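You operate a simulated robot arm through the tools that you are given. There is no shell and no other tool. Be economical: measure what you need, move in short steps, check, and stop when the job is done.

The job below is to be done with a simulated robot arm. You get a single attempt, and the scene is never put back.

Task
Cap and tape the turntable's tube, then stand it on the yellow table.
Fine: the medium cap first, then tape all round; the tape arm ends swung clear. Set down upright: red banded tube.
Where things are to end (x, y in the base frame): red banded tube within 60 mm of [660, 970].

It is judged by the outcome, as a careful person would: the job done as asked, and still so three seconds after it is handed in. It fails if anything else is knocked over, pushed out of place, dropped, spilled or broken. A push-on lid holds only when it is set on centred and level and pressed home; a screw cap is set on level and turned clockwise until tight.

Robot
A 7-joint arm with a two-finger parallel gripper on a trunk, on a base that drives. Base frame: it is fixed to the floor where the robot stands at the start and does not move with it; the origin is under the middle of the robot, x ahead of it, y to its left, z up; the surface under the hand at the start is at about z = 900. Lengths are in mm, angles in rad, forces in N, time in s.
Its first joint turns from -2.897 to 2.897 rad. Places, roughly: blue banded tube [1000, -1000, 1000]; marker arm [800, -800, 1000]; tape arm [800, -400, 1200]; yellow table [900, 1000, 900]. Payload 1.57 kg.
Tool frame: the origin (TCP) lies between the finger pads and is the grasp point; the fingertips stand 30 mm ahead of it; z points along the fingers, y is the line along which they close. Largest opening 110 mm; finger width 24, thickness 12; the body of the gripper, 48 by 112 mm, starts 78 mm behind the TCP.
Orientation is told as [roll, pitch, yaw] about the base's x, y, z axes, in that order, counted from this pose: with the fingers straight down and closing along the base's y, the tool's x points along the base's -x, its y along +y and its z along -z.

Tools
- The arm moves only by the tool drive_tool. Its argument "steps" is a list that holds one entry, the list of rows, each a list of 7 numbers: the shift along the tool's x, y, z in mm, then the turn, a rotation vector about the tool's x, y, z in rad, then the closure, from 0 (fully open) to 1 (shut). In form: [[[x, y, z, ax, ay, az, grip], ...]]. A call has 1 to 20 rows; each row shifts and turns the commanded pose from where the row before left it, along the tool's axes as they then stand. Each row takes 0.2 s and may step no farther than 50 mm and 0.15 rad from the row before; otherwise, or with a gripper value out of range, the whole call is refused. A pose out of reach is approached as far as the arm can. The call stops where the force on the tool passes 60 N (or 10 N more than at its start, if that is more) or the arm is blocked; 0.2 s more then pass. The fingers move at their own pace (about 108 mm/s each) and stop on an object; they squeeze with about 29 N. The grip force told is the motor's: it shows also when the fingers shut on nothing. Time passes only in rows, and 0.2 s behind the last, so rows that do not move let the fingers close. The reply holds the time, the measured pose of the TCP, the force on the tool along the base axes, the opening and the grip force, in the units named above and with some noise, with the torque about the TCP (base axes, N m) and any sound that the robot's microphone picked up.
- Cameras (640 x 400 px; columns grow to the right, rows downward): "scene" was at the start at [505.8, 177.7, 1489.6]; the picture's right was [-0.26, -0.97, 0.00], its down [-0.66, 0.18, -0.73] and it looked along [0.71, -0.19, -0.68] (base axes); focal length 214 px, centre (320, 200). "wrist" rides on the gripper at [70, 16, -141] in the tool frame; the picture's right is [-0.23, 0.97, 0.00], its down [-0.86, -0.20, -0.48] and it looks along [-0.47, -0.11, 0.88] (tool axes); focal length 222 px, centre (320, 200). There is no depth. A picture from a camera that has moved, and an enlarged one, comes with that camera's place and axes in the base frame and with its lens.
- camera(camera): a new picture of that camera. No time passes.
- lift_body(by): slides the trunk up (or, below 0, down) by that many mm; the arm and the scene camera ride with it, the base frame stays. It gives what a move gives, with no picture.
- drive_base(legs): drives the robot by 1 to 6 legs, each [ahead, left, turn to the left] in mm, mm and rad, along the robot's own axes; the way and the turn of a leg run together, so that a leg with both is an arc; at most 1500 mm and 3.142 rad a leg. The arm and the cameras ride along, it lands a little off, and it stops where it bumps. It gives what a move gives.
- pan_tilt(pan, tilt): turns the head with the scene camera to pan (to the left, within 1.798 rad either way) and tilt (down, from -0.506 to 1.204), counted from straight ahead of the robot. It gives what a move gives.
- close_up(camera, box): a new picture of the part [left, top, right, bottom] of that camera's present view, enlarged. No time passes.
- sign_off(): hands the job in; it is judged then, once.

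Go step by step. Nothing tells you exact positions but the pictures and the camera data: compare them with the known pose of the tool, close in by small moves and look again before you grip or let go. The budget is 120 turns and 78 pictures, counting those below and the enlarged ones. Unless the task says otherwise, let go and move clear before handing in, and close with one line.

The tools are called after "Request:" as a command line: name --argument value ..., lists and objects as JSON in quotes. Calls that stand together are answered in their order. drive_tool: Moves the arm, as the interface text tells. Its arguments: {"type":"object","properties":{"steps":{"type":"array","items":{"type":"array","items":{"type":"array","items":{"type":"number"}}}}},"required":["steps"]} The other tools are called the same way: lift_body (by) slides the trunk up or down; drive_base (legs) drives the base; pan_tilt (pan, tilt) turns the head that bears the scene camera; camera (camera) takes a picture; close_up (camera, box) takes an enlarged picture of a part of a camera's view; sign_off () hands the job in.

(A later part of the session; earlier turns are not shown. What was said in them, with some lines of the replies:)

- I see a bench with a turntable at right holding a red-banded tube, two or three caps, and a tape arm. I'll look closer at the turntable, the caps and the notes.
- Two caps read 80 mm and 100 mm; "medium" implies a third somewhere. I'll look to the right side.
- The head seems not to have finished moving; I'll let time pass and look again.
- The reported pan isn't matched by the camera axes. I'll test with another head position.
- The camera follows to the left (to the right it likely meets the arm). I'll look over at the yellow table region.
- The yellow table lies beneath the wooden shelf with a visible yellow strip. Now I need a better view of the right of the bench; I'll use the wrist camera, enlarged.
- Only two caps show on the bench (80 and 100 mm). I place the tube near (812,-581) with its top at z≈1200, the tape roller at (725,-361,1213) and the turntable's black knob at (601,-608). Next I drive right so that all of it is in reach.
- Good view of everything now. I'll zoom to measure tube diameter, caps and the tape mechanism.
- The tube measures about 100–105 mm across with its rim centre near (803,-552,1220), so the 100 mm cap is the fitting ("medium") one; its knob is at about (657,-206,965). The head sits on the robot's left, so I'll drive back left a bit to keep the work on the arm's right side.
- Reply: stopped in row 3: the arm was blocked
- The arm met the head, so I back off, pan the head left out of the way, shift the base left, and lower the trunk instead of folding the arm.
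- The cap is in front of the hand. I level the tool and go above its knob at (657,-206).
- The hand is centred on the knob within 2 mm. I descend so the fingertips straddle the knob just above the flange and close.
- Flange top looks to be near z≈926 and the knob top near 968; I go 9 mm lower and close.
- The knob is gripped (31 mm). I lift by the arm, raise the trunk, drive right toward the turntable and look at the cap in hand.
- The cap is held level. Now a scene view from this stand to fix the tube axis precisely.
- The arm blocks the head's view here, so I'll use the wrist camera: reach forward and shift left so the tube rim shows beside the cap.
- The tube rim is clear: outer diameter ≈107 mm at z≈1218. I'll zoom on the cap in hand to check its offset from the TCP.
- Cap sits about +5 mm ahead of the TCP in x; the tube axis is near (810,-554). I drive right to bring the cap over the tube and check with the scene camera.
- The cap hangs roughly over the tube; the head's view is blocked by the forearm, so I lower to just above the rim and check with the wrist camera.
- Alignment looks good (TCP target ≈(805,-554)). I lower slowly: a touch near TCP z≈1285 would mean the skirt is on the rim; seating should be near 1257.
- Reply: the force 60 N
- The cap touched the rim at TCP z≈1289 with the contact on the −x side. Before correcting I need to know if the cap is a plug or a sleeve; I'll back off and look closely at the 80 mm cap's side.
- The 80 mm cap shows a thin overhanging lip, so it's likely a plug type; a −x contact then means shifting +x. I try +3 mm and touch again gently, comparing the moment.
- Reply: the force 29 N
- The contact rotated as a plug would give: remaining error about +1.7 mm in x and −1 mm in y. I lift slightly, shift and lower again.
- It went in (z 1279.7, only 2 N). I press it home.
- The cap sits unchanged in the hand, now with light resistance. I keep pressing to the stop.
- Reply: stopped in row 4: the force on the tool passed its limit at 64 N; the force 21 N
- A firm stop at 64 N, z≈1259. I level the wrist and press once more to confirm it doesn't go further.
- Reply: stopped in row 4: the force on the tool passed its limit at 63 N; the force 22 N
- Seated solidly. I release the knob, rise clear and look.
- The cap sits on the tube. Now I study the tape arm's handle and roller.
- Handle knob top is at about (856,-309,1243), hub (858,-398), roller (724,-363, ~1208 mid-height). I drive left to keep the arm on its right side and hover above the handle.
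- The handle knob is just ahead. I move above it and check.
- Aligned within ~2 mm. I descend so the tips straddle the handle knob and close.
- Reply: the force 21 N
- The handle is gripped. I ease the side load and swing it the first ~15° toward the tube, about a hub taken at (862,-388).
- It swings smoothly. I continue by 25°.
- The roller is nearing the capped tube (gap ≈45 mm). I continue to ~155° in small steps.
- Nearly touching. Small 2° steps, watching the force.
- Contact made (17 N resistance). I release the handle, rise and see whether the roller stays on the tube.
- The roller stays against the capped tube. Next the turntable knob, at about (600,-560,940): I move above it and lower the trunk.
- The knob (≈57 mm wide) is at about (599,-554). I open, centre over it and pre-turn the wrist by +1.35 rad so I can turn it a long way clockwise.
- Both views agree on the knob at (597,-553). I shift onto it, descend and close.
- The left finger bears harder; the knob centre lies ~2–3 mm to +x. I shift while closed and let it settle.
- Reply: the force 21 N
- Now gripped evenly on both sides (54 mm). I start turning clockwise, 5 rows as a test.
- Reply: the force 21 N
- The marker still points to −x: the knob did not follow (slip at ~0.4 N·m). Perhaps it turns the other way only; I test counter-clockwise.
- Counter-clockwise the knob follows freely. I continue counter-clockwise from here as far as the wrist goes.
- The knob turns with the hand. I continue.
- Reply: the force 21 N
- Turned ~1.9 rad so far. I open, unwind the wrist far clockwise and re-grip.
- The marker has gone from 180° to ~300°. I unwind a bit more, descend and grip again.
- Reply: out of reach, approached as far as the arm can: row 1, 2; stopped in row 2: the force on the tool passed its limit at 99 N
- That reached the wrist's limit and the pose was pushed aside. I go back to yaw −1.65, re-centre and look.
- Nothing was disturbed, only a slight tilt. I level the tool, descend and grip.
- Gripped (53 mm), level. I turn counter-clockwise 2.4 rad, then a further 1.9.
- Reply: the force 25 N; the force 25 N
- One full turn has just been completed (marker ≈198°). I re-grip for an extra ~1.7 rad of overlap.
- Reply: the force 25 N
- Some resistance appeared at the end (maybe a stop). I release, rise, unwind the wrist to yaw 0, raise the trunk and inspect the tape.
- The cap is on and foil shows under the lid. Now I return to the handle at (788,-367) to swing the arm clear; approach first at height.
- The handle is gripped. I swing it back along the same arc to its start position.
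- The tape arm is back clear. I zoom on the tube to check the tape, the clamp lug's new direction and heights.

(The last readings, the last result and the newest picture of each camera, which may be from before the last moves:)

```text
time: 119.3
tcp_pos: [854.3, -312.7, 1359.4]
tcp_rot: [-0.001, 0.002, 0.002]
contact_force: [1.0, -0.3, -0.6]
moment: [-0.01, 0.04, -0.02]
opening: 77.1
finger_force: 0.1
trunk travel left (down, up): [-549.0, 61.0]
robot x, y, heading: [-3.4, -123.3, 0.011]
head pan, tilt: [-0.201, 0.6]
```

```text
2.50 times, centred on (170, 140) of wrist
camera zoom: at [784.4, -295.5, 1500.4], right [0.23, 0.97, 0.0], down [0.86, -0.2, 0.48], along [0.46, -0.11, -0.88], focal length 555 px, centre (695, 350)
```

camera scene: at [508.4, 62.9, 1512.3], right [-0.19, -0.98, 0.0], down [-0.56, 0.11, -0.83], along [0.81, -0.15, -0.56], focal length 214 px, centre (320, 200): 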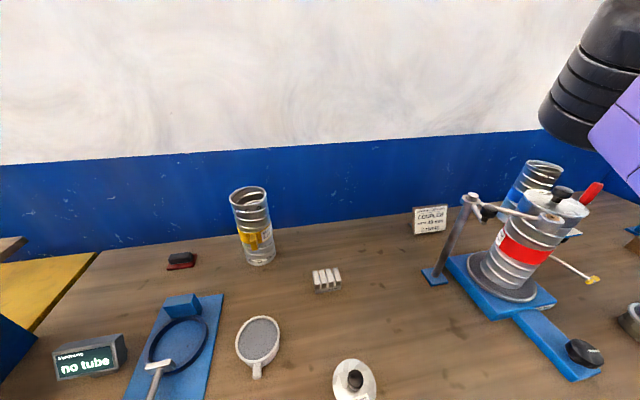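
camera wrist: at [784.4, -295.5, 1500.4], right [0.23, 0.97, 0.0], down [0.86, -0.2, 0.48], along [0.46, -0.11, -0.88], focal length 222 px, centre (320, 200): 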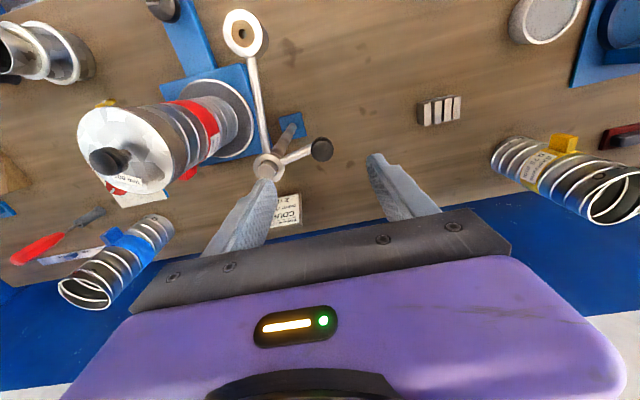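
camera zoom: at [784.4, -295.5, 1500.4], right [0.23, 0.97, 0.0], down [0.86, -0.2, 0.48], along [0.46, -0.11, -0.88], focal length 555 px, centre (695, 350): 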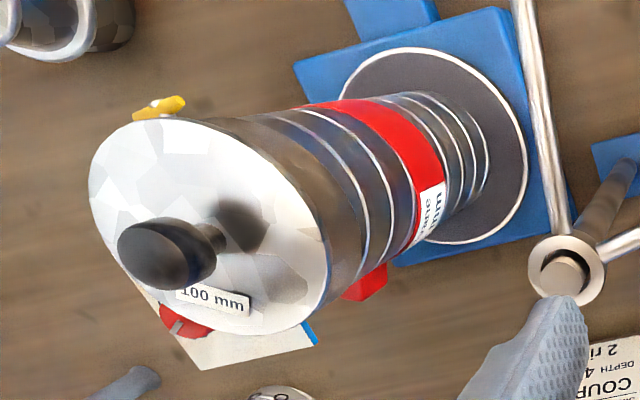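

Tape covers the joint (rivets and first ridge hidden), turned well over 360°; the lug now faces away (+x). To carry the tube I'll grip it from the side above the red band, so I back the base up and pitch the hand to horizontal.

Request:
drive_base --legs '[[-220, -245, 0]]'

Request:
drive_tool --steps '[[[0, 0, 0, 0, -0.15, 0, 0], [0, 0, 0, 0, -0.15, 0, 0], [0, 0, 0, 0, -0.15, 0, 0], [0, 0, 0, 0, -0.15, 0, 0], [0, 0, 0, 0, -0.15, 0, 0], [0, 0, 0, 0, -0.15, 0, 0], [0, 0, 0, 0, -0.15, 0, 0], [0, 0, 0, 0, -0.15, 0, 0], [0, 0, 0, 0, -0.15, 0, 0], [0, 0, 0, 0, -0.15, 0, 0], [0, 0, 0, 0, -0.07, 0, 0], [0, 0, 0, 0, 0, 0, 0]]]'

```text
time: 121.4
tcp_pos: [638.3, -554.1, 1359.4]
tcp_rot: [-0.001, 0.002, 0.005]
contact_force: [-0.4, 0.5, -0.4]
moment: [0.0, 0.0, 0.0]
opening: 77.1
finger_force: 0.1
trunk travel left (down, up): [-549.0, 61.0]
robot x, y, heading: [-216.6, -372.5, 0.016]
head pan, tilt: [-0.201, 0.6]
```

```text
time: 124.0
tcp_pos: [637.4, -552.1, 1359.9]
tcp_rot: [-0.328, -1.569, 0.336]
contact_force: [0.4, 0.7, -0.5]
moment: [0.02, 0.01, -0.02]
opening: 110.0
finger_force: 0.1
trunk travel left (down, up): [-549.0, 61.0]
robot x, y, heading: [-218.2, -370.1, 0.015]
head pan, tilt: [-0.201, 0.6]
```

The hand is horizontal. I lower the trunk to z≈1155 and look with both cameras.

Request:
lift_body --by -205

Request:
camera --camera "scene"

Request:
camera --camera "wrist"

```text
time: 126.2
tcp_pos: [638.3, -551.6, 1154.3]
tcp_rot: [-0.188, -1.567, 0.195]
contact_force: [-0.4, 0.3, -1.3]
moment: [0.01, 0.0, -0.02]
opening: 110.3
finger_force: 0.0
trunk travel left (down, up): [-344.0, 266.0]
robot x, y, heading: [-218.8, -365.7, 0.012]
head pan, tilt: [-0.201, 0.6]
```

```text
17 pictures are left
camera scene: at [290.4, -179.4, 1307.4], right [-0.18, -0.98, 0.0], down [-0.56, 0.1, -0.83], along [0.81, -0.15, -0.56], focal length 214 px, centre (320, 200)
```

scene: 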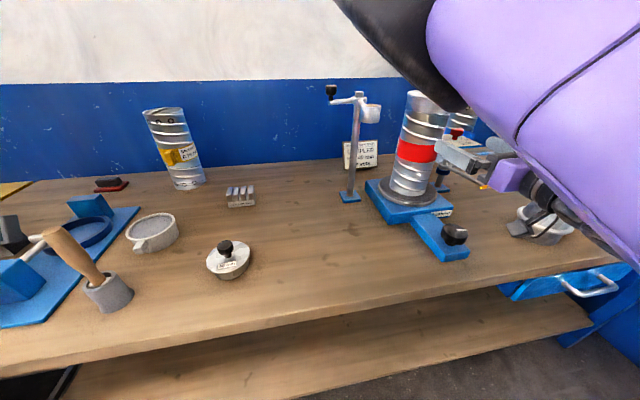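

```text
16 pictures are left
camera wrist: at [496.1, -536.8, 1085.1], right [-0.01, 0.97, 0.23], down [-0.47, -0.2, 0.86], along [0.88, -0.1, 0.46], focal length 222 px, centre (320, 200)
```

wrist: 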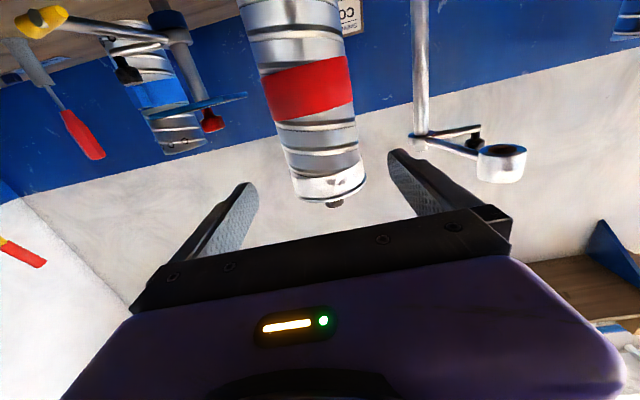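

The tube shows well between the fingers; the clear zone between red band (to z≈1113) and tape (from ≈1195) suits a grip at z≈1142. I zoom for its width and centre.

Request:
close_up --camera "wrist" --box '[230, 60, 410, 220]'

```text
2.50 times, centred on (320, 140) of wrist
camera zoom: at [496.1, -536.8, 1085.1], right [-0.01, 0.97, 0.23], down [-0.47, -0.2, 0.86], along [0.88, -0.1, 0.46], focal length 555 px, centre (320, 350)
```

zoom: 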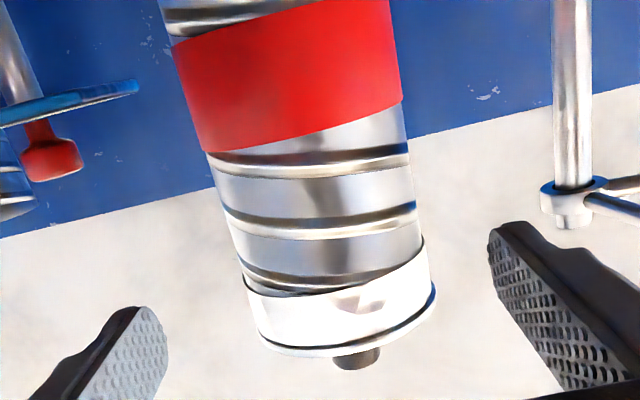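

The tape is a clean white band all along the visible joint. Ring diameter ≈105.5 mm, axis y≈-554, leaving ~2 mm each side. I align, go partly forward and check again.

Request:
drive_tool --steps '[[[9, -2.4, 0, 0, 0, 0, 0], [0, 0, 30, 0, 0, 0, 0], [0, 0, 30, 0, 0, 0, 0], [0, 0, 15, 0, 0, 0, 0], [0, 0, 0, 0, 0, 0, 0]]]'

Request:
close_up --camera "wrist" --box '[220, 90, 420, 250]'

```text
time: 127.5
tcp_pos: [714.2, -552.5, 1136.0]
tcp_rot: [-0.353, -1.551, 0.361]
contact_force: [0.0, -0.4, -1.2]
moment: [-0.02, -0.04, -0.02]
opening: 110.1
finger_force: 0.0
trunk travel left (down, up): [-344.0, 266.0]
robot x, y, heading: [-218.1, -368.7, 0.019]
head pan, tilt: [-0.201, 0.6]
```

```text
2.50 times, centred on (320, 170) of wrist
camera zoom: at [571.2, -537.5, 1068.7], right [0.0, 0.98, 0.22], down [-0.46, -0.2, 0.86], along [0.89, -0.1, 0.45], focal length 555 px, centre (320, 275)
```

zoom: 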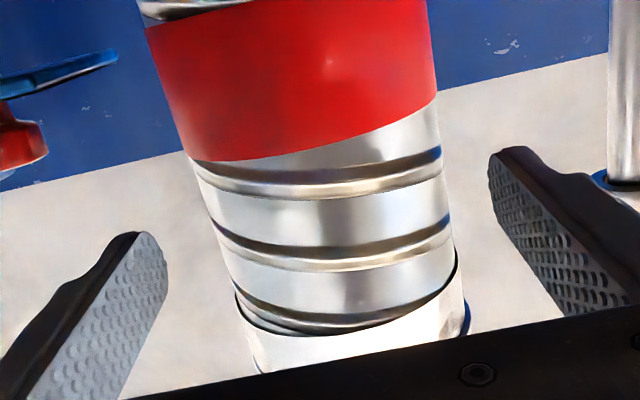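

The tube's axis is y=-554.0, r≈52.4. I correct y by −2.4 mm, height +6, small tilts, and advance halfway.

Request:
drive_tool --steps '[[[-6, -2.4, 0, 0.008, -0.018, 0, 0], [0, 0, 20, 0, 0, 0, 0], [0, 0, 15, 0, 0, 0, 0], [0, 0, 0, 0, 0, 0, 0]]]'

Request:
close_up --camera "wrist" --box '[200, 100, 440, 260]'

```text
time: 128.4
tcp_pos: [747.8, -554.6, 1131.8]
tcp_rot: [-0.594, -1.542, 0.598]
contact_force: [1.2, 0.9, 0.3]
moment: [-0.03, 0.01, 0.02]
opening: 110.0
finger_force: 0.0
trunk travel left (down, up): [-344.0, 266.0]
robot x, y, heading: [-217.1, -367.6, 0.018]
head pan, tilt: [-0.201, 0.6]
```

```text
2.50 times, centred on (320, 180) of wrist
camera zoom: at [605.2, -539.4, 1064.9], right [0.0, 0.98, 0.21], down [-0.46, -0.19, 0.87], along [0.89, -0.1, 0.45], focal length 555 px, centre (320, 250)
```

zoom: 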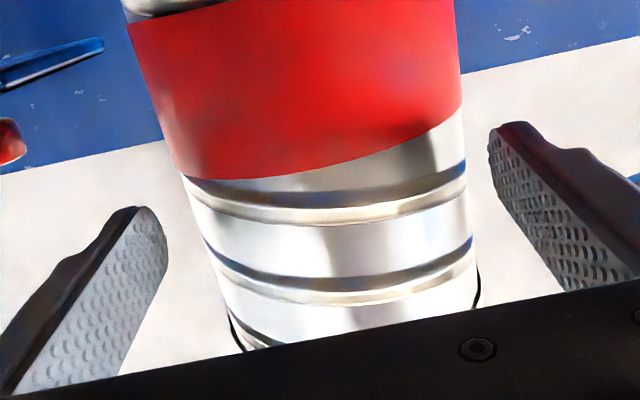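

Extending this far the arm droops (z and pitch drift), so I retract and bring the base closer instead.

Request:
drive_tool --steps '[[[0, 0, -40, 0, 0, 0, 0], [0, 0, -40, 0, 0, 0, 0], [0, 0, -40, 0, 0, 0, 0], [0, 0, -40, 0, 0, 0, 0], [0, 0, -40, 0, 0, 0, 0], [0, 0, 0, 0, 0, 0, 0]]]'

Request:
drive_base --legs '[[180, 0, -0.015]]'

```text
time: 129.8
tcp_pos: [547.8, -556.3, 1136.4]
tcp_rot: [-0.535, -1.542, 0.535]
contact_force: [0.2, 0.0, -0.7]
moment: [0.02, 0.0, 0.0]
opening: 110.2
finger_force: 0.2
trunk travel left (down, up): [-344.0, 266.0]
robot x, y, heading: [-218.4, -368.3, 0.012]
head pan, tilt: [-0.201, 0.6]
```

```text
time: 131.3
tcp_pos: [719.5, -565.2, 1133.7]
tcp_rot: [-0.292, -1.544, 0.271]
contact_force: [0.7, 0.0, -0.4]
moment: [-0.02, -0.01, 0.01]
opening: 109.8
finger_force: 0.0
trunk travel left (down, up): [-344.0, 266.0]
robot x, y, heading: [-41.0, -368.6, 0.006]
head pan, tilt: [-0.201, 0.6]
```

The tool points a bit down (0.028) and right (0.021). I correct tilt, y by +11 and z by +8, and read back.

Request:
drive_tool --steps '[[[-4, 5.5, 0, -0.021, -0.028, 0, 0], [-4, 5.5, 0, 0, 0, 0, 0], [0, 0, 0, 0, 0, 0, 0], [0, 0, 0, 0, 0, 0, 0]]]'

```text
time: 132.3
tcp_pos: [720.6, -556.7, 1127.8]
tcp_rot: [-0.332, -1.533, 0.332]
contact_force: [0.2, -0.5, 0.6]
moment: [-0.01, 0.05, 0.01]
opening: 109.8
finger_force: 0.1
out of reach, approached as far as the arm can: row 1
trunk travel left (down, up): [-344.0, 266.0]
robot x, y, heading: [-43.4, -365.3, 0.001]
head pan, tilt: [-0.201, 0.6]
```

A wrist joint is at its limit at exactly horizontal; a slight downward tilt doesn't matter for this grip, so I tilt the hand ~0.13 rad down and re-read.

Request:
drive_tool --steps '[[[0, 0, 0, 0, 0.1, 0, 0], [0, 0, 0, 0, 0, 0, 0], [0, 0, 0, 0, 0, 0, 0]]]'

```text
time: 133.1
tcp_pos: [721.8, -555.7, 1128.0]
tcp_rot: [-0.112, -1.437, 0.112]
contact_force: [-1.1, -0.7, 0.2]
moment: [0.0, 0.0, 0.01]
opening: 109.8
finger_force: 0.1
trunk travel left (down, up): [-344.0, 266.0]
robot x, y, heading: [-45.1, -367.8, 0.005]
head pan, tilt: [-0.201, 0.6]
```

Orientation now clean (θ≈0.13 down). I set y=-554, z=1142 and check the view.

Request:
drive_tool --steps '[[[-13.9, 1.7, -1.9, 0, 0, 0.015, 0], [0, 0, 0, 0, 0, 0, 0], [0, 0, 0, 0, 0, 0, 0]]]'

Request:
close_up --camera "wrist" --box '[200, 60, 440, 260]'

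```text
time: 133.9
tcp_pos: [720.6, -554.4, 1142.4]
tcp_rot: [-0.018, -1.437, 0.017]
contact_force: [0.2, 0.1, -0.3]
moment: [0.0, 0.04, 0.02]
opening: 109.9
finger_force: 0.1
trunk travel left (down, up): [-344.0, 266.0]
robot x, y, heading: [-41.4, -365.6, 0.009]
head pan, tilt: [-0.201, 0.6]
```

```text
2.00 times, centred on (320, 160) of wrist
camera zoom: at [571.6, -537.5, 1092.0], right [0.03, 0.97, 0.22], down [-0.36, -0.2, 0.91], along [0.93, -0.11, 0.34], focal length 444 px, centre (320, 280)
```

zoom: 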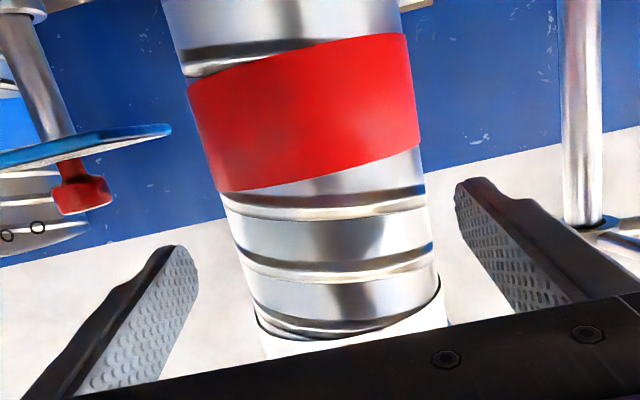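

Axis reading y≈-553. I shift +1 mm and advance in small rows to just past the tube's widest point, then read forces.

Request:
drive_tool --steps '[[[0, 1, 0, 0, 0, 0, 0], [-2, 0, 14.9, 0, 0, 0, 0], [-2, 0, 14.9, 0, 0, 0, 0], [-2, 0, 14.9, 0, 0, 0, 0], [-2, 0, 14.9, 0, 0, 0, 0], [0, 0, 0, 0, 0, 0, 0]]]'

Request:
camera --camera "wrist"

```text
time: 135.3
tcp_pos: [780.7, -553.3, 1141.9]
tcp_rot: [-0.037, -1.436, 0.037]
contact_force: [0.3, 0.0, 0.4]
moment: [0.03, 0.03, 0.02]
opening: 110.2
finger_force: 0.0
trunk travel left (down, up): [-344.0, 266.0]
robot x, y, heading: [-44.3, -367.4, 0.011]
head pan, tilt: [-0.201, 0.6]
```

```text
11 pictures are left
camera wrist: at [632.7, -536.2, 1091.6], right [0.03, 0.97, 0.22], down [-0.36, -0.19, 0.91], along [0.93, -0.11, 0.34], focal length 222 px, centre (320, 200)
```

wrist: 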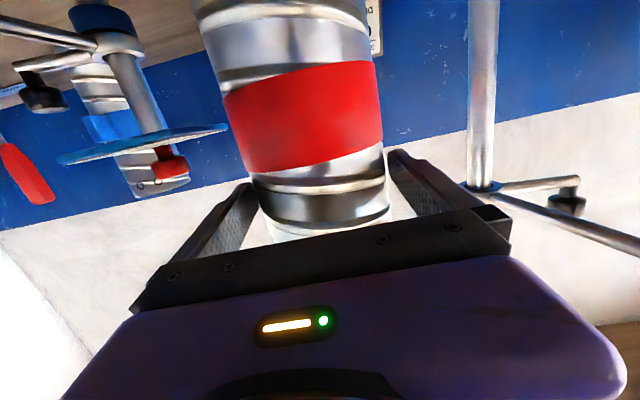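

No contact and the fingers straddle the tube. I advance 27 mm more and close.

Request:
drive_tool --steps '[[[-1.8, 0, 13.4, 0, 0, 0, 0], [-1.8, 0, 13.4, 0, 0, 0, 0], [0, 0, 0, 0, 0, 0, 0], [0, 0, 0, 0, 0, 0, 0.3], [0, 0, 0, 0, 0, 0, 1], [0, 0, 0, 0, 0, 0, 1], [0, 0, 0, 0, 0, 0, 1]]]'

```text
time: 136.9
tcp_pos: [809.3, -550.9, 1145.3]
tcp_rot: [-0.066, -1.441, 0.068]
contact_force: [-0.4, -3.4, 0.5]
moment: [-0.38, 0.12, 0.05]
opening: 107.4
finger_force: 28.6
trunk travel left (down, up): [-344.0, 266.0]
robot x, y, heading: [-42.4, -367.5, 0.008]
head pan, tilt: [-0.201, 0.6]
```

Gripped at 107 mm. I lift a little by the trunk and check the load.

Request:
lift_body --by 40

Request:
camera --camera "wrist"

```text
time: 137.8
tcp_pos: [809.6, -550.8, 1184.3]
tcp_rot: [-0.054, -1.441, 0.056]
contact_force: [0.6, 0.3, -6.1]
moment: [0.0, 0.02, 0.02]
opening: 107.3
finger_force: 28.5
trunk travel left (down, up): [-384.0, 226.0]
robot x, y, heading: [-44.7, -369.3, 0.002]
head pan, tilt: [-0.201, 0.6]
```

```text
10 pictures are left
camera wrist: at [660.4, -534.8, 1134.1], right [0.03, 0.98, 0.22], down [-0.36, -0.19, 0.91], along [0.93, -0.1, 0.35], focal length 222 px, centre (320, 200)
```

wrist: 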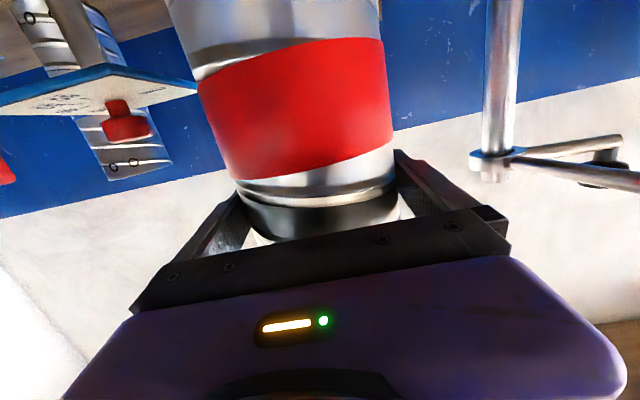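

The tube is lifted (6 N). I raise it well clear, back away from the bench and drive left toward the yellow table.

Request:
lift_body --by 150

Request:
drive_base --legs '[[-340, 0, 0], [0, 800, 0], [0, 620, 0]]'

Request:
pan_tilt --pan -0.1 --tilt 0.6

Request:
camera --camera "scene"

```text
time: 139.5
tcp_pos: [809.4, -551.3, 1334.1]
tcp_rot: [-0.053, -1.438, 0.054]
contact_force: [0.6, 0.0, -6.3]
moment: [-0.02, 0.09, 0.0]
opening: 107.4
finger_force: 29.0
trunk travel left (down, up): [-534.0, 76.0]
robot x, y, heading: [-46.5, -369.4, 0.003]
head pan, tilt: [-0.201, 0.6]
```

```text
time: 141.5
tcp_pos: [539.3, -556.0, 1329.3]
tcp_rot: [-0.072, -1.424, 0.066]
contact_force: [0.6, 0.6, -7.0]
moment: [0.02, -0.01, -0.03]
opening: 107.6
finger_force: 28.9
trunk travel left (down, up): [-534.0, 76.0]
robot x, y, heading: [-312.3, -366.4, -0.001]
head pan, tilt: [-0.201, 0.6]
stopped in leg 1: the robot was blocked; the commanded pose is now the measured one
```

```text
time: 142.1
tcp_pos: [538.7, -556.2, 1330.1]
tcp_rot: [-0.074, -1.43, 0.07]
contact_force: [0.4, -0.2, -5.8]
moment: [0.02, 0.04, -0.03]
opening: 107.5
finger_force: 29.5
trunk travel left (down, up): [-534.0, 76.0]
robot x, y, heading: [-307.7, -368.0, -0.001]
head pan, tilt: [-0.099, 0.6]
```

```text
9 pictures are left
camera scene: at [201.6, -177.6, 1497.2], right [-0.1, -0.99, 0.0], down [-0.56, 0.06, -0.82], along [0.82, -0.08, -0.57], focal length 214 px, centre (320, 200)
```

scene: 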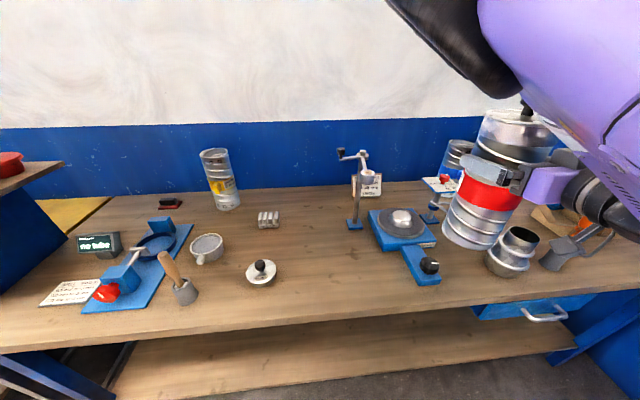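

The tube hangs upright; the base bumped something behind at x=-312, so I move forward 30, raise more, then drive left in two legs.

Request:
lift_body --by 68

Request:
drive_base --legs '[[35, 0, 0], [0, 800, 0], [0, 640, 0]]'

Request:
pan_tilt --pan 0.0 --tilt 0.7

Request:
camera --camera "scene"

```text
time: 143.2
tcp_pos: [539.5, -555.8, 1398.4]
tcp_rot: [-0.078, -1.428, 0.068]
contact_force: [-0.4, 0.0, -5.9]
moment: [0.02, 0.03, 0.03]
opening: 107.7
finger_force: 29.4
trunk travel left (down, up): [-602.0, 8.0]
robot x, y, heading: [-310.7, -367.0, 0.0]
head pan, tilt: [-0.099, 0.6]
```

```text
time: 151.0
tcp_pos: [581.1, 856.6, 1398.8]
tcp_rot: [-0.078, -1.43, 0.069]
contact_force: [-0.4, 0.0, -5.7]
moment: [-0.02, 0.01, 0.0]
opening: 107.4
finger_force: 29.5
trunk travel left (down, up): [-602.0, 8.0]
robot x, y, heading: [-271.5, 1044.8, 0.007]
head pan, tilt: [-0.099, 0.6]
```

```text
time: 151.7
tcp_pos: [580.8, 854.5, 1398.3]
tcp_rot: [-0.08, -1.428, 0.071]
contact_force: [0.4, -0.1, -6.2]
moment: [-0.02, 0.0, 0.02]
opening: 107.4
finger_force: 29.3
trunk travel left (down, up): [-602.0, 8.0]
robot x, y, heading: [-271.7, 1040.6, -0.002]
head pan, tilt: [0.0, 0.7]
```

```text
8 pictures are left
camera scene: at [240.2, 1242.8, 1556.7], right [0.0, -1.0, 0.0], down [-0.64, 0.0, -0.77], along [0.77, 0.0, -0.64], focal length 214 px, centre (320, 200)
```

scene: 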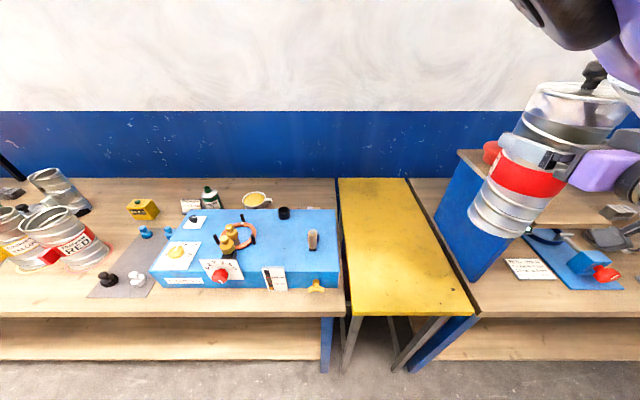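

A clear view: the yellow table lies at y≈792–1149, and the target (660,970) is at its free middle. I drive left 115 and ahead 79, then lower most of the way.

Request:
drive_base --legs '[[0, 115, 0], [79, 0, 0]]'

Request:
lift_body --by -230

Request:
camera --camera "scene"

```text
time: 153.5
tcp_pos: [659.9, 967.5, 1398.3]
tcp_rot: [-0.077, -1.429, 0.072]
contact_force: [0.6, 0.0, -5.8]
moment: [-0.01, 0.05, 0.04]
opening: 107.7
finger_force: 28.8
trunk travel left (down, up): [-602.0, 8.0]
robot x, y, heading: [-191.3, 1158.9, -0.005]
head pan, tilt: [0.0, 0.7]
```

```text
time: 156.0
tcp_pos: [661.5, 967.7, 1168.6]
tcp_rot: [-0.077, -1.429, 0.071]
contact_force: [-0.3, 0.7, -6.6]
moment: [0.03, 0.03, 0.04]
opening: 107.4
finger_force: 29.1
trunk travel left (down, up): [-372.0, 238.0]
robot x, y, heading: [-190.2, 1153.8, 0.002]
head pan, tilt: [0.0, 0.7]
```

```text
7 pictures are left
camera scene: at [321.3, 1355.7, 1326.7], right [0.0, -1.0, 0.0], down [-0.64, 0.0, -0.76], along [0.76, 0.0, -0.64], focal length 214 px, centre (320, 200)
```

scene: 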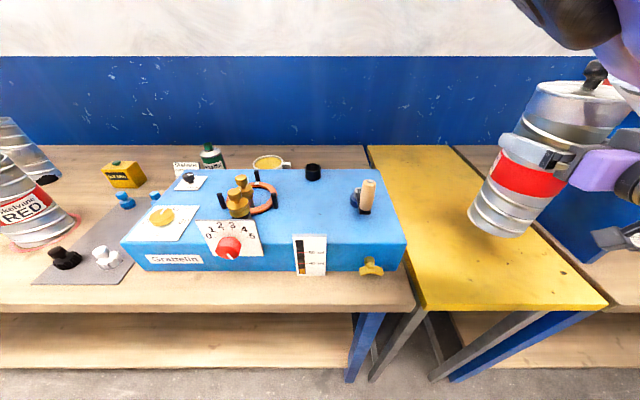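

The tube is over the table, about 60 mm up. I lower 40 by the trunk, then feel down with the arm.

Request:
lift_body --by -42

Request:
drive_tool --steps '[[[3, 0, 0.4, 0, -0.012, 0, 1], [3, 0, 0.4, 0, 0, 0, 1], [3, 0, 0.4, 0, 0, 0, 1], [0, 0, 0, 0, 0, 0, 1]]]'

```text
time: 156.8
tcp_pos: [661.3, 968.0, 1125.8]
tcp_rot: [-0.075, -1.43, 0.071]
contact_force: [0.7, 0.3, -5.6]
moment: [0.02, 0.04, 0.0]
opening: 107.2
finger_force: 29.3
trunk travel left (down, up): [-330.0, 280.0]
robot x, y, heading: [-187.0, 1158.1, 0.001]
head pan, tilt: [0.0, 0.7]
```

```text
time: 157.8
tcp_pos: [660.3, 969.2, 1117.1]
tcp_rot: [-0.083, -1.441, 0.079]
contact_force: [0.5, -1.2, -5.7]
moment: [0.02, 0.03, -0.01]
opening: 107.5
finger_force: 28.8
trunk travel left (down, up): [-330.0, 280.0]
robot x, y, heading: [-192.1, 1151.7, 0.001]
head pan, tilt: [0.0, 0.7]
```

Request:
close_up --camera "scene" --box '[430, 40, 640, 280]'

Request:
drive_tool --steps '[[[2, 0, 0.3, 0, 0, 0, 1], [2, 0, 0.3, 0, 0, 0, 1], [2, 0, 0.3, 0, 0, 0, 1], [0, 0, 0, 0, 0, 0, 1]]]'

```text
1.67 times, centred on (535, 160) of scene
camera zoom: at [321.3, 1355.7, 1284.6], right [0.0, -1.0, 0.0], down [-0.64, 0.0, -0.76], along [0.76, 0.0, -0.64], focal length 358 px, centre (-38, 267)
```

zoom: 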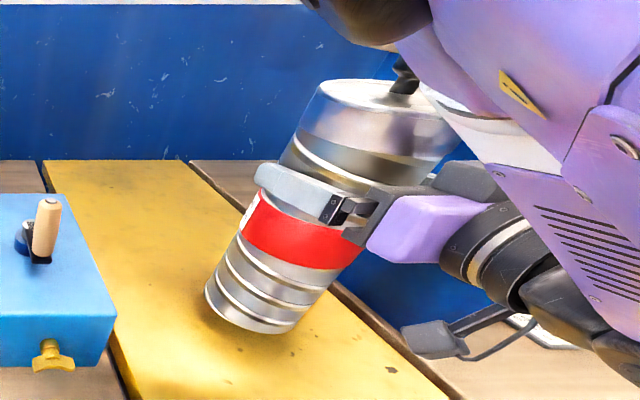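

```text
time: 158.8
tcp_pos: [663.1, 967.3, 1111.9]
tcp_rot: [-0.083, -1.441, 0.077]
contact_force: [0.3, -0.6, -5.9]
moment: [0.03, 0.06, 0.01]
opening: 107.4
finger_force: 29.4
trunk travel left (down, up): [-330.0, 280.0]
robot x, y, heading: [-189.9, 1160.8, 0.002]
head pan, tilt: [0.0, 0.7]
```

Still hanging; I keep feeling down.

Request:
drive_tool --steps '[[[2, 0, 0.3, 0, 0, 0, 1], [2, 0, 0.3, 0, 0, 0, 1], [2, 0, 0.3, 0, 0, 0, 1], [0, 0, 0, 0, 0, 0, 1]]]'

```text
time: 159.8
tcp_pos: [660.9, 968.0, 1104.4]
tcp_rot: [-0.081, -1.442, 0.077]
contact_force: [0.4, 0.8, -5.4]
moment: [0.0, 0.07, 0.0]
opening: 107.3
finger_force: 29.1
trunk travel left (down, up): [-330.0, 280.0]
robot x, y, heading: [-190.5, 1153.2, 0.001]
head pan, tilt: [0.0, 0.7]
```

Request:
drive_tool --steps '[[[1.5, 0, 0.2, 0, 0, 0, 1], [1.5, 0, 0.2, 0, 0, 0, 1], [1.5, 0, 0.2, 0, 0, 0, 1], [0, 0, 0, 0, 0, 0, 1]]]'

```text
time: 160.8
tcp_pos: [662.3, 968.1, 1101.5]
tcp_rot: [-0.083, -1.442, 0.078]
contact_force: [0.5, 0.9, -5.1]
moment: [0.02, 0.07, 0.01]
opening: 107.2
finger_force: 29.1
trunk travel left (down, up): [-330.0, 280.0]
robot x, y, heading: [-186.6, 1156.8, 0.002]
head pan, tilt: [0.0, 0.7]
```

Request:
drive_tool --steps '[[[1.5, 0, 0.2, 0, 0, 0, 1], [1.5, 0, 0.2, 0, 0, 0, 1], [1.5, 0, 0.2, 0, 0, 0, 1], [1.5, 0, 0.2, 0, 0, 0, 1], [0, 0, 0, 0, 0, 0, 1]]]'

```text
time: 162.0
tcp_pos: [660.0, 968.5, 1094.1]
tcp_rot: [-0.086, -1.443, 0.081]
contact_force: [0.0, 0.2, -6.1]
moment: [0.0, 0.03, 0.01]
opening: 107.2
finger_force: 28.9
trunk travel left (down, up): [-330.0, 280.0]
robot x, y, heading: [-188.5, 1158.0, 0.002]
head pan, tilt: [0.0, 0.7]
```

Request:
close_up --camera "scene" --box '[450, 140, 610, 260]'

```text
3.33 times, centred on (530, 200) of scene
camera zoom: at [321.3, 1355.7, 1284.6], right [0.0, -1.0, 0.0], down [-0.64, 0.0, -0.76], along [0.76, 0.0, -0.64], focal length 715 px, centre (-380, 200)
```

zoom: 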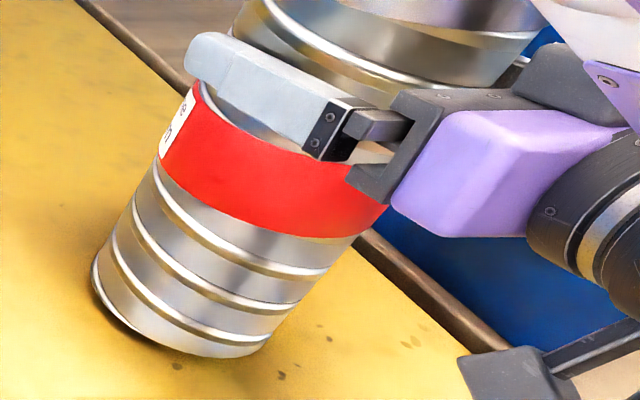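

Nearly down. Continue feeling.

Request:
drive_tool --steps '[[[1.5, 0, 0.2, 0, 0, 0, 1], [1.5, 0, 0.2, 0, 0, 0, 1], [1.5, 0, 0.2, 0, 0, 0, 1], [0, 0, 0, 0, 0, 0, 1]]]'

```text
time: 163.0
tcp_pos: [660.1, 968.2, 1088.6]
tcp_rot: [-0.082, -1.442, 0.076]
contact_force: [1.0, -0.2, -5.5]
moment: [0.02, 0.03, 0.0]
opening: 107.4
finger_force: 29.2
trunk travel left (down, up): [-330.0, 280.0]
robot x, y, heading: [-187.5, 1158.0, -0.003]
head pan, tilt: [0.0, 0.7]
```

Request:
drive_tool --steps '[[[1.5, 0, 0.2, 0, 0, 0, 1], [1.5, 0, 0.2, 0, 0, 0, 1], [1.5, 0, 0.2, 0, 0, 0, 1], [0, 0, 0, 0, 0, 0, 1]]]'

```text
time: 164.0
tcp_pos: [660.5, 968.3, 1084.3]
tcp_rot: [-0.083, -1.441, 0.077]
contact_force: [0.2, 0.1, -6.0]
moment: [-0.01, 0.05, 0.0]
opening: 107.2
finger_force: 29.2
trunk travel left (down, up): [-330.0, 280.0]
robot x, y, heading: [-188.7, 1158.1, -0.003]
head pan, tilt: [0.0, 0.7]
```

Request:
drive_tool --steps '[[[1.5, 0, 0.2, 0, 0, 0, 1], [1.5, 0, 0.2, 0, 0, 0, 1], [1.5, 0, 0.2, 0, 0, 0, 1], [1.5, 0, 0.2, 0, 0, 0, 1], [0, 0, 0, 0, 0, 0, 1]]]'

```text
time: 165.2
tcp_pos: [662.5, 967.9, 1080.7]
tcp_rot: [-0.094, -1.445, 0.086]
contact_force: [-2.0, -2.1, 18.7]
moment: [0.71, -0.22, 0.18]
opening: 106.8
finger_force: 28.8
trunk travel left (down, up): [-330.0, 280.0]
robot x, y, heading: [-189.2, 1160.0, -0.002]
head pan, tilt: [0.0, 0.7]
```

Contact with the table (18.7 N). I ease up slightly and open, then check before retracting.

Request:
drive_tool --steps '[[[-1.5, 0, -0.2, 0, 0, 0, 1], [0, 0, 0, 0, 0, 0, 0], [0, 0, 0, 0, 0, 0, 0], [0, 0, 0, 0, 0, 0, 0]]]'

Request:
camera --camera "wrist"

```text
time: 166.2
tcp_pos: [660.5, 967.3, 1081.0]
tcp_rot: [-0.084, -1.439, 0.077]
contact_force: [-0.2, -0.1, -0.2]
moment: [0.01, 0.01, 0.0]
opening: 110.0
finger_force: 0.0
trunk travel left (down, up): [-330.0, 280.0]
robot x, y, heading: [-189.4, 1154.3, -0.002]
head pan, tilt: [0.0, 0.7]
```

```text
4 pictures are left
camera wrist: at [512.6, 984.4, 1030.4], right [0.03, 0.98, 0.21], down [-0.36, -0.19, 0.91], along [0.93, -0.11, 0.35], focal length 222 px, centre (320, 200)
```

wrist: 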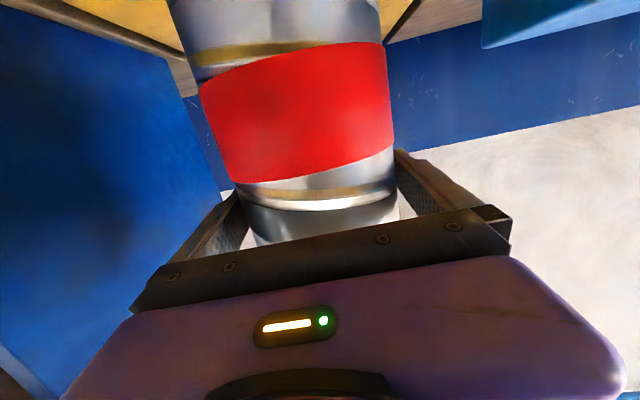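

The tube stands free (zero force). I retract straight back in small rows, watching for any drag.

Request:
drive_tool --steps '[[[1.3, -0.1, -10, 0, 0, 0, 0], [1.3, -0.1, -10, 0, 0, 0, 0], [0, 0, 0, 0, 0, 0, 0]]]'

Request:
drive_tool --steps '[[[2, -0.1, -15, 0, 0, 0, 0], [2, -0.1, -15, 0, 0, 0, 0], [2, -0.1, -15, 0, 0, 0, 0], [2, -0.1, -15, 0, 0, 0, 0], [2.6, 0, -20, 0, 0, 0, 0], [0, 0, 0, 0, 0, 0, 0]]]'

Request:
drive_base --legs '[[-80, 0, 0]]'

Request:
camera --camera "scene"

```text
time: 167.0
tcp_pos: [641.4, 966.3, 1082.7]
tcp_rot: [-0.086, -1.441, 0.079]
contact_force: [0.6, -0.5, 0.7]
moment: [-0.01, 0.0, 0.0]
opening: 109.8
finger_force: 0.0
trunk travel left (down, up): [-330.0, 280.0]
robot x, y, heading: [-191.2, 1154.4, 0.004]
head pan, tilt: [0.0, 0.7]
```

```text
time: 168.4
tcp_pos: [565.0, 963.8, 1079.5]
tcp_rot: [-0.082, -1.441, 0.079]
contact_force: [0.3, 0.0, 0.1]
moment: [0.01, -0.01, 0.0]
opening: 110.1
finger_force: 0.1
out of reach, approached as far as the arm can: row 5
trunk travel left (down, up): [-330.0, 280.0]
robot x, y, heading: [-191.5, 1156.6, -0.001]
head pan, tilt: [0.0, 0.7]
```

```text
time: 169.5
tcp_pos: [483.2, 963.6, 1080.0]
tcp_rot: [-0.084, -1.442, 0.077]
contact_force: [0.7, -0.1, 0.5]
moment: [-0.02, 0.01, 0.03]
opening: 110.4
finger_force: 0.0
trunk travel left (down, up): [-330.0, 280.0]
robot x, y, heading: [-272.3, 1154.6, -0.001]
head pan, tilt: [0.0, 0.7]
```

```text
3 pictures are left
camera scene: at [240.1, 1355.5, 1284.7], right [0.0, -1.0, 0.0], down [-0.64, 0.0, -0.76], along [0.76, 0.0, -0.64], focal length 214 px, centre (320, 200)
```

scene: 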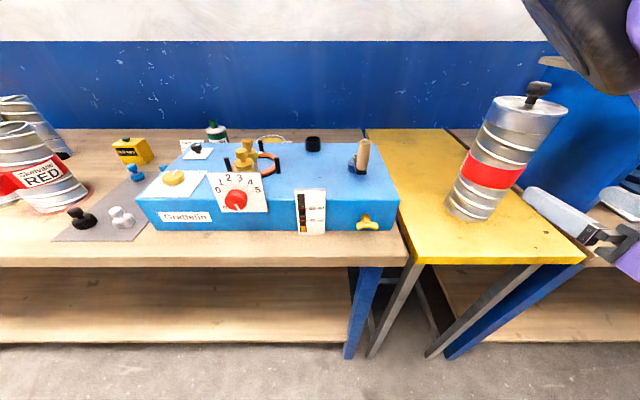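

The capped, taped red tube stands upright and free on the yellow table at about (661,967), the tape arm is swung clear, and the hand is away. I hand the job in.

Request:
sign_off

```text
The job is handed in.
```

I fitted the 100 mm cap to the red banded tube, taped it a little over one full turn and swung the tape arm clear. The tube now stands upright and free on the yellow table at about [661, 967].
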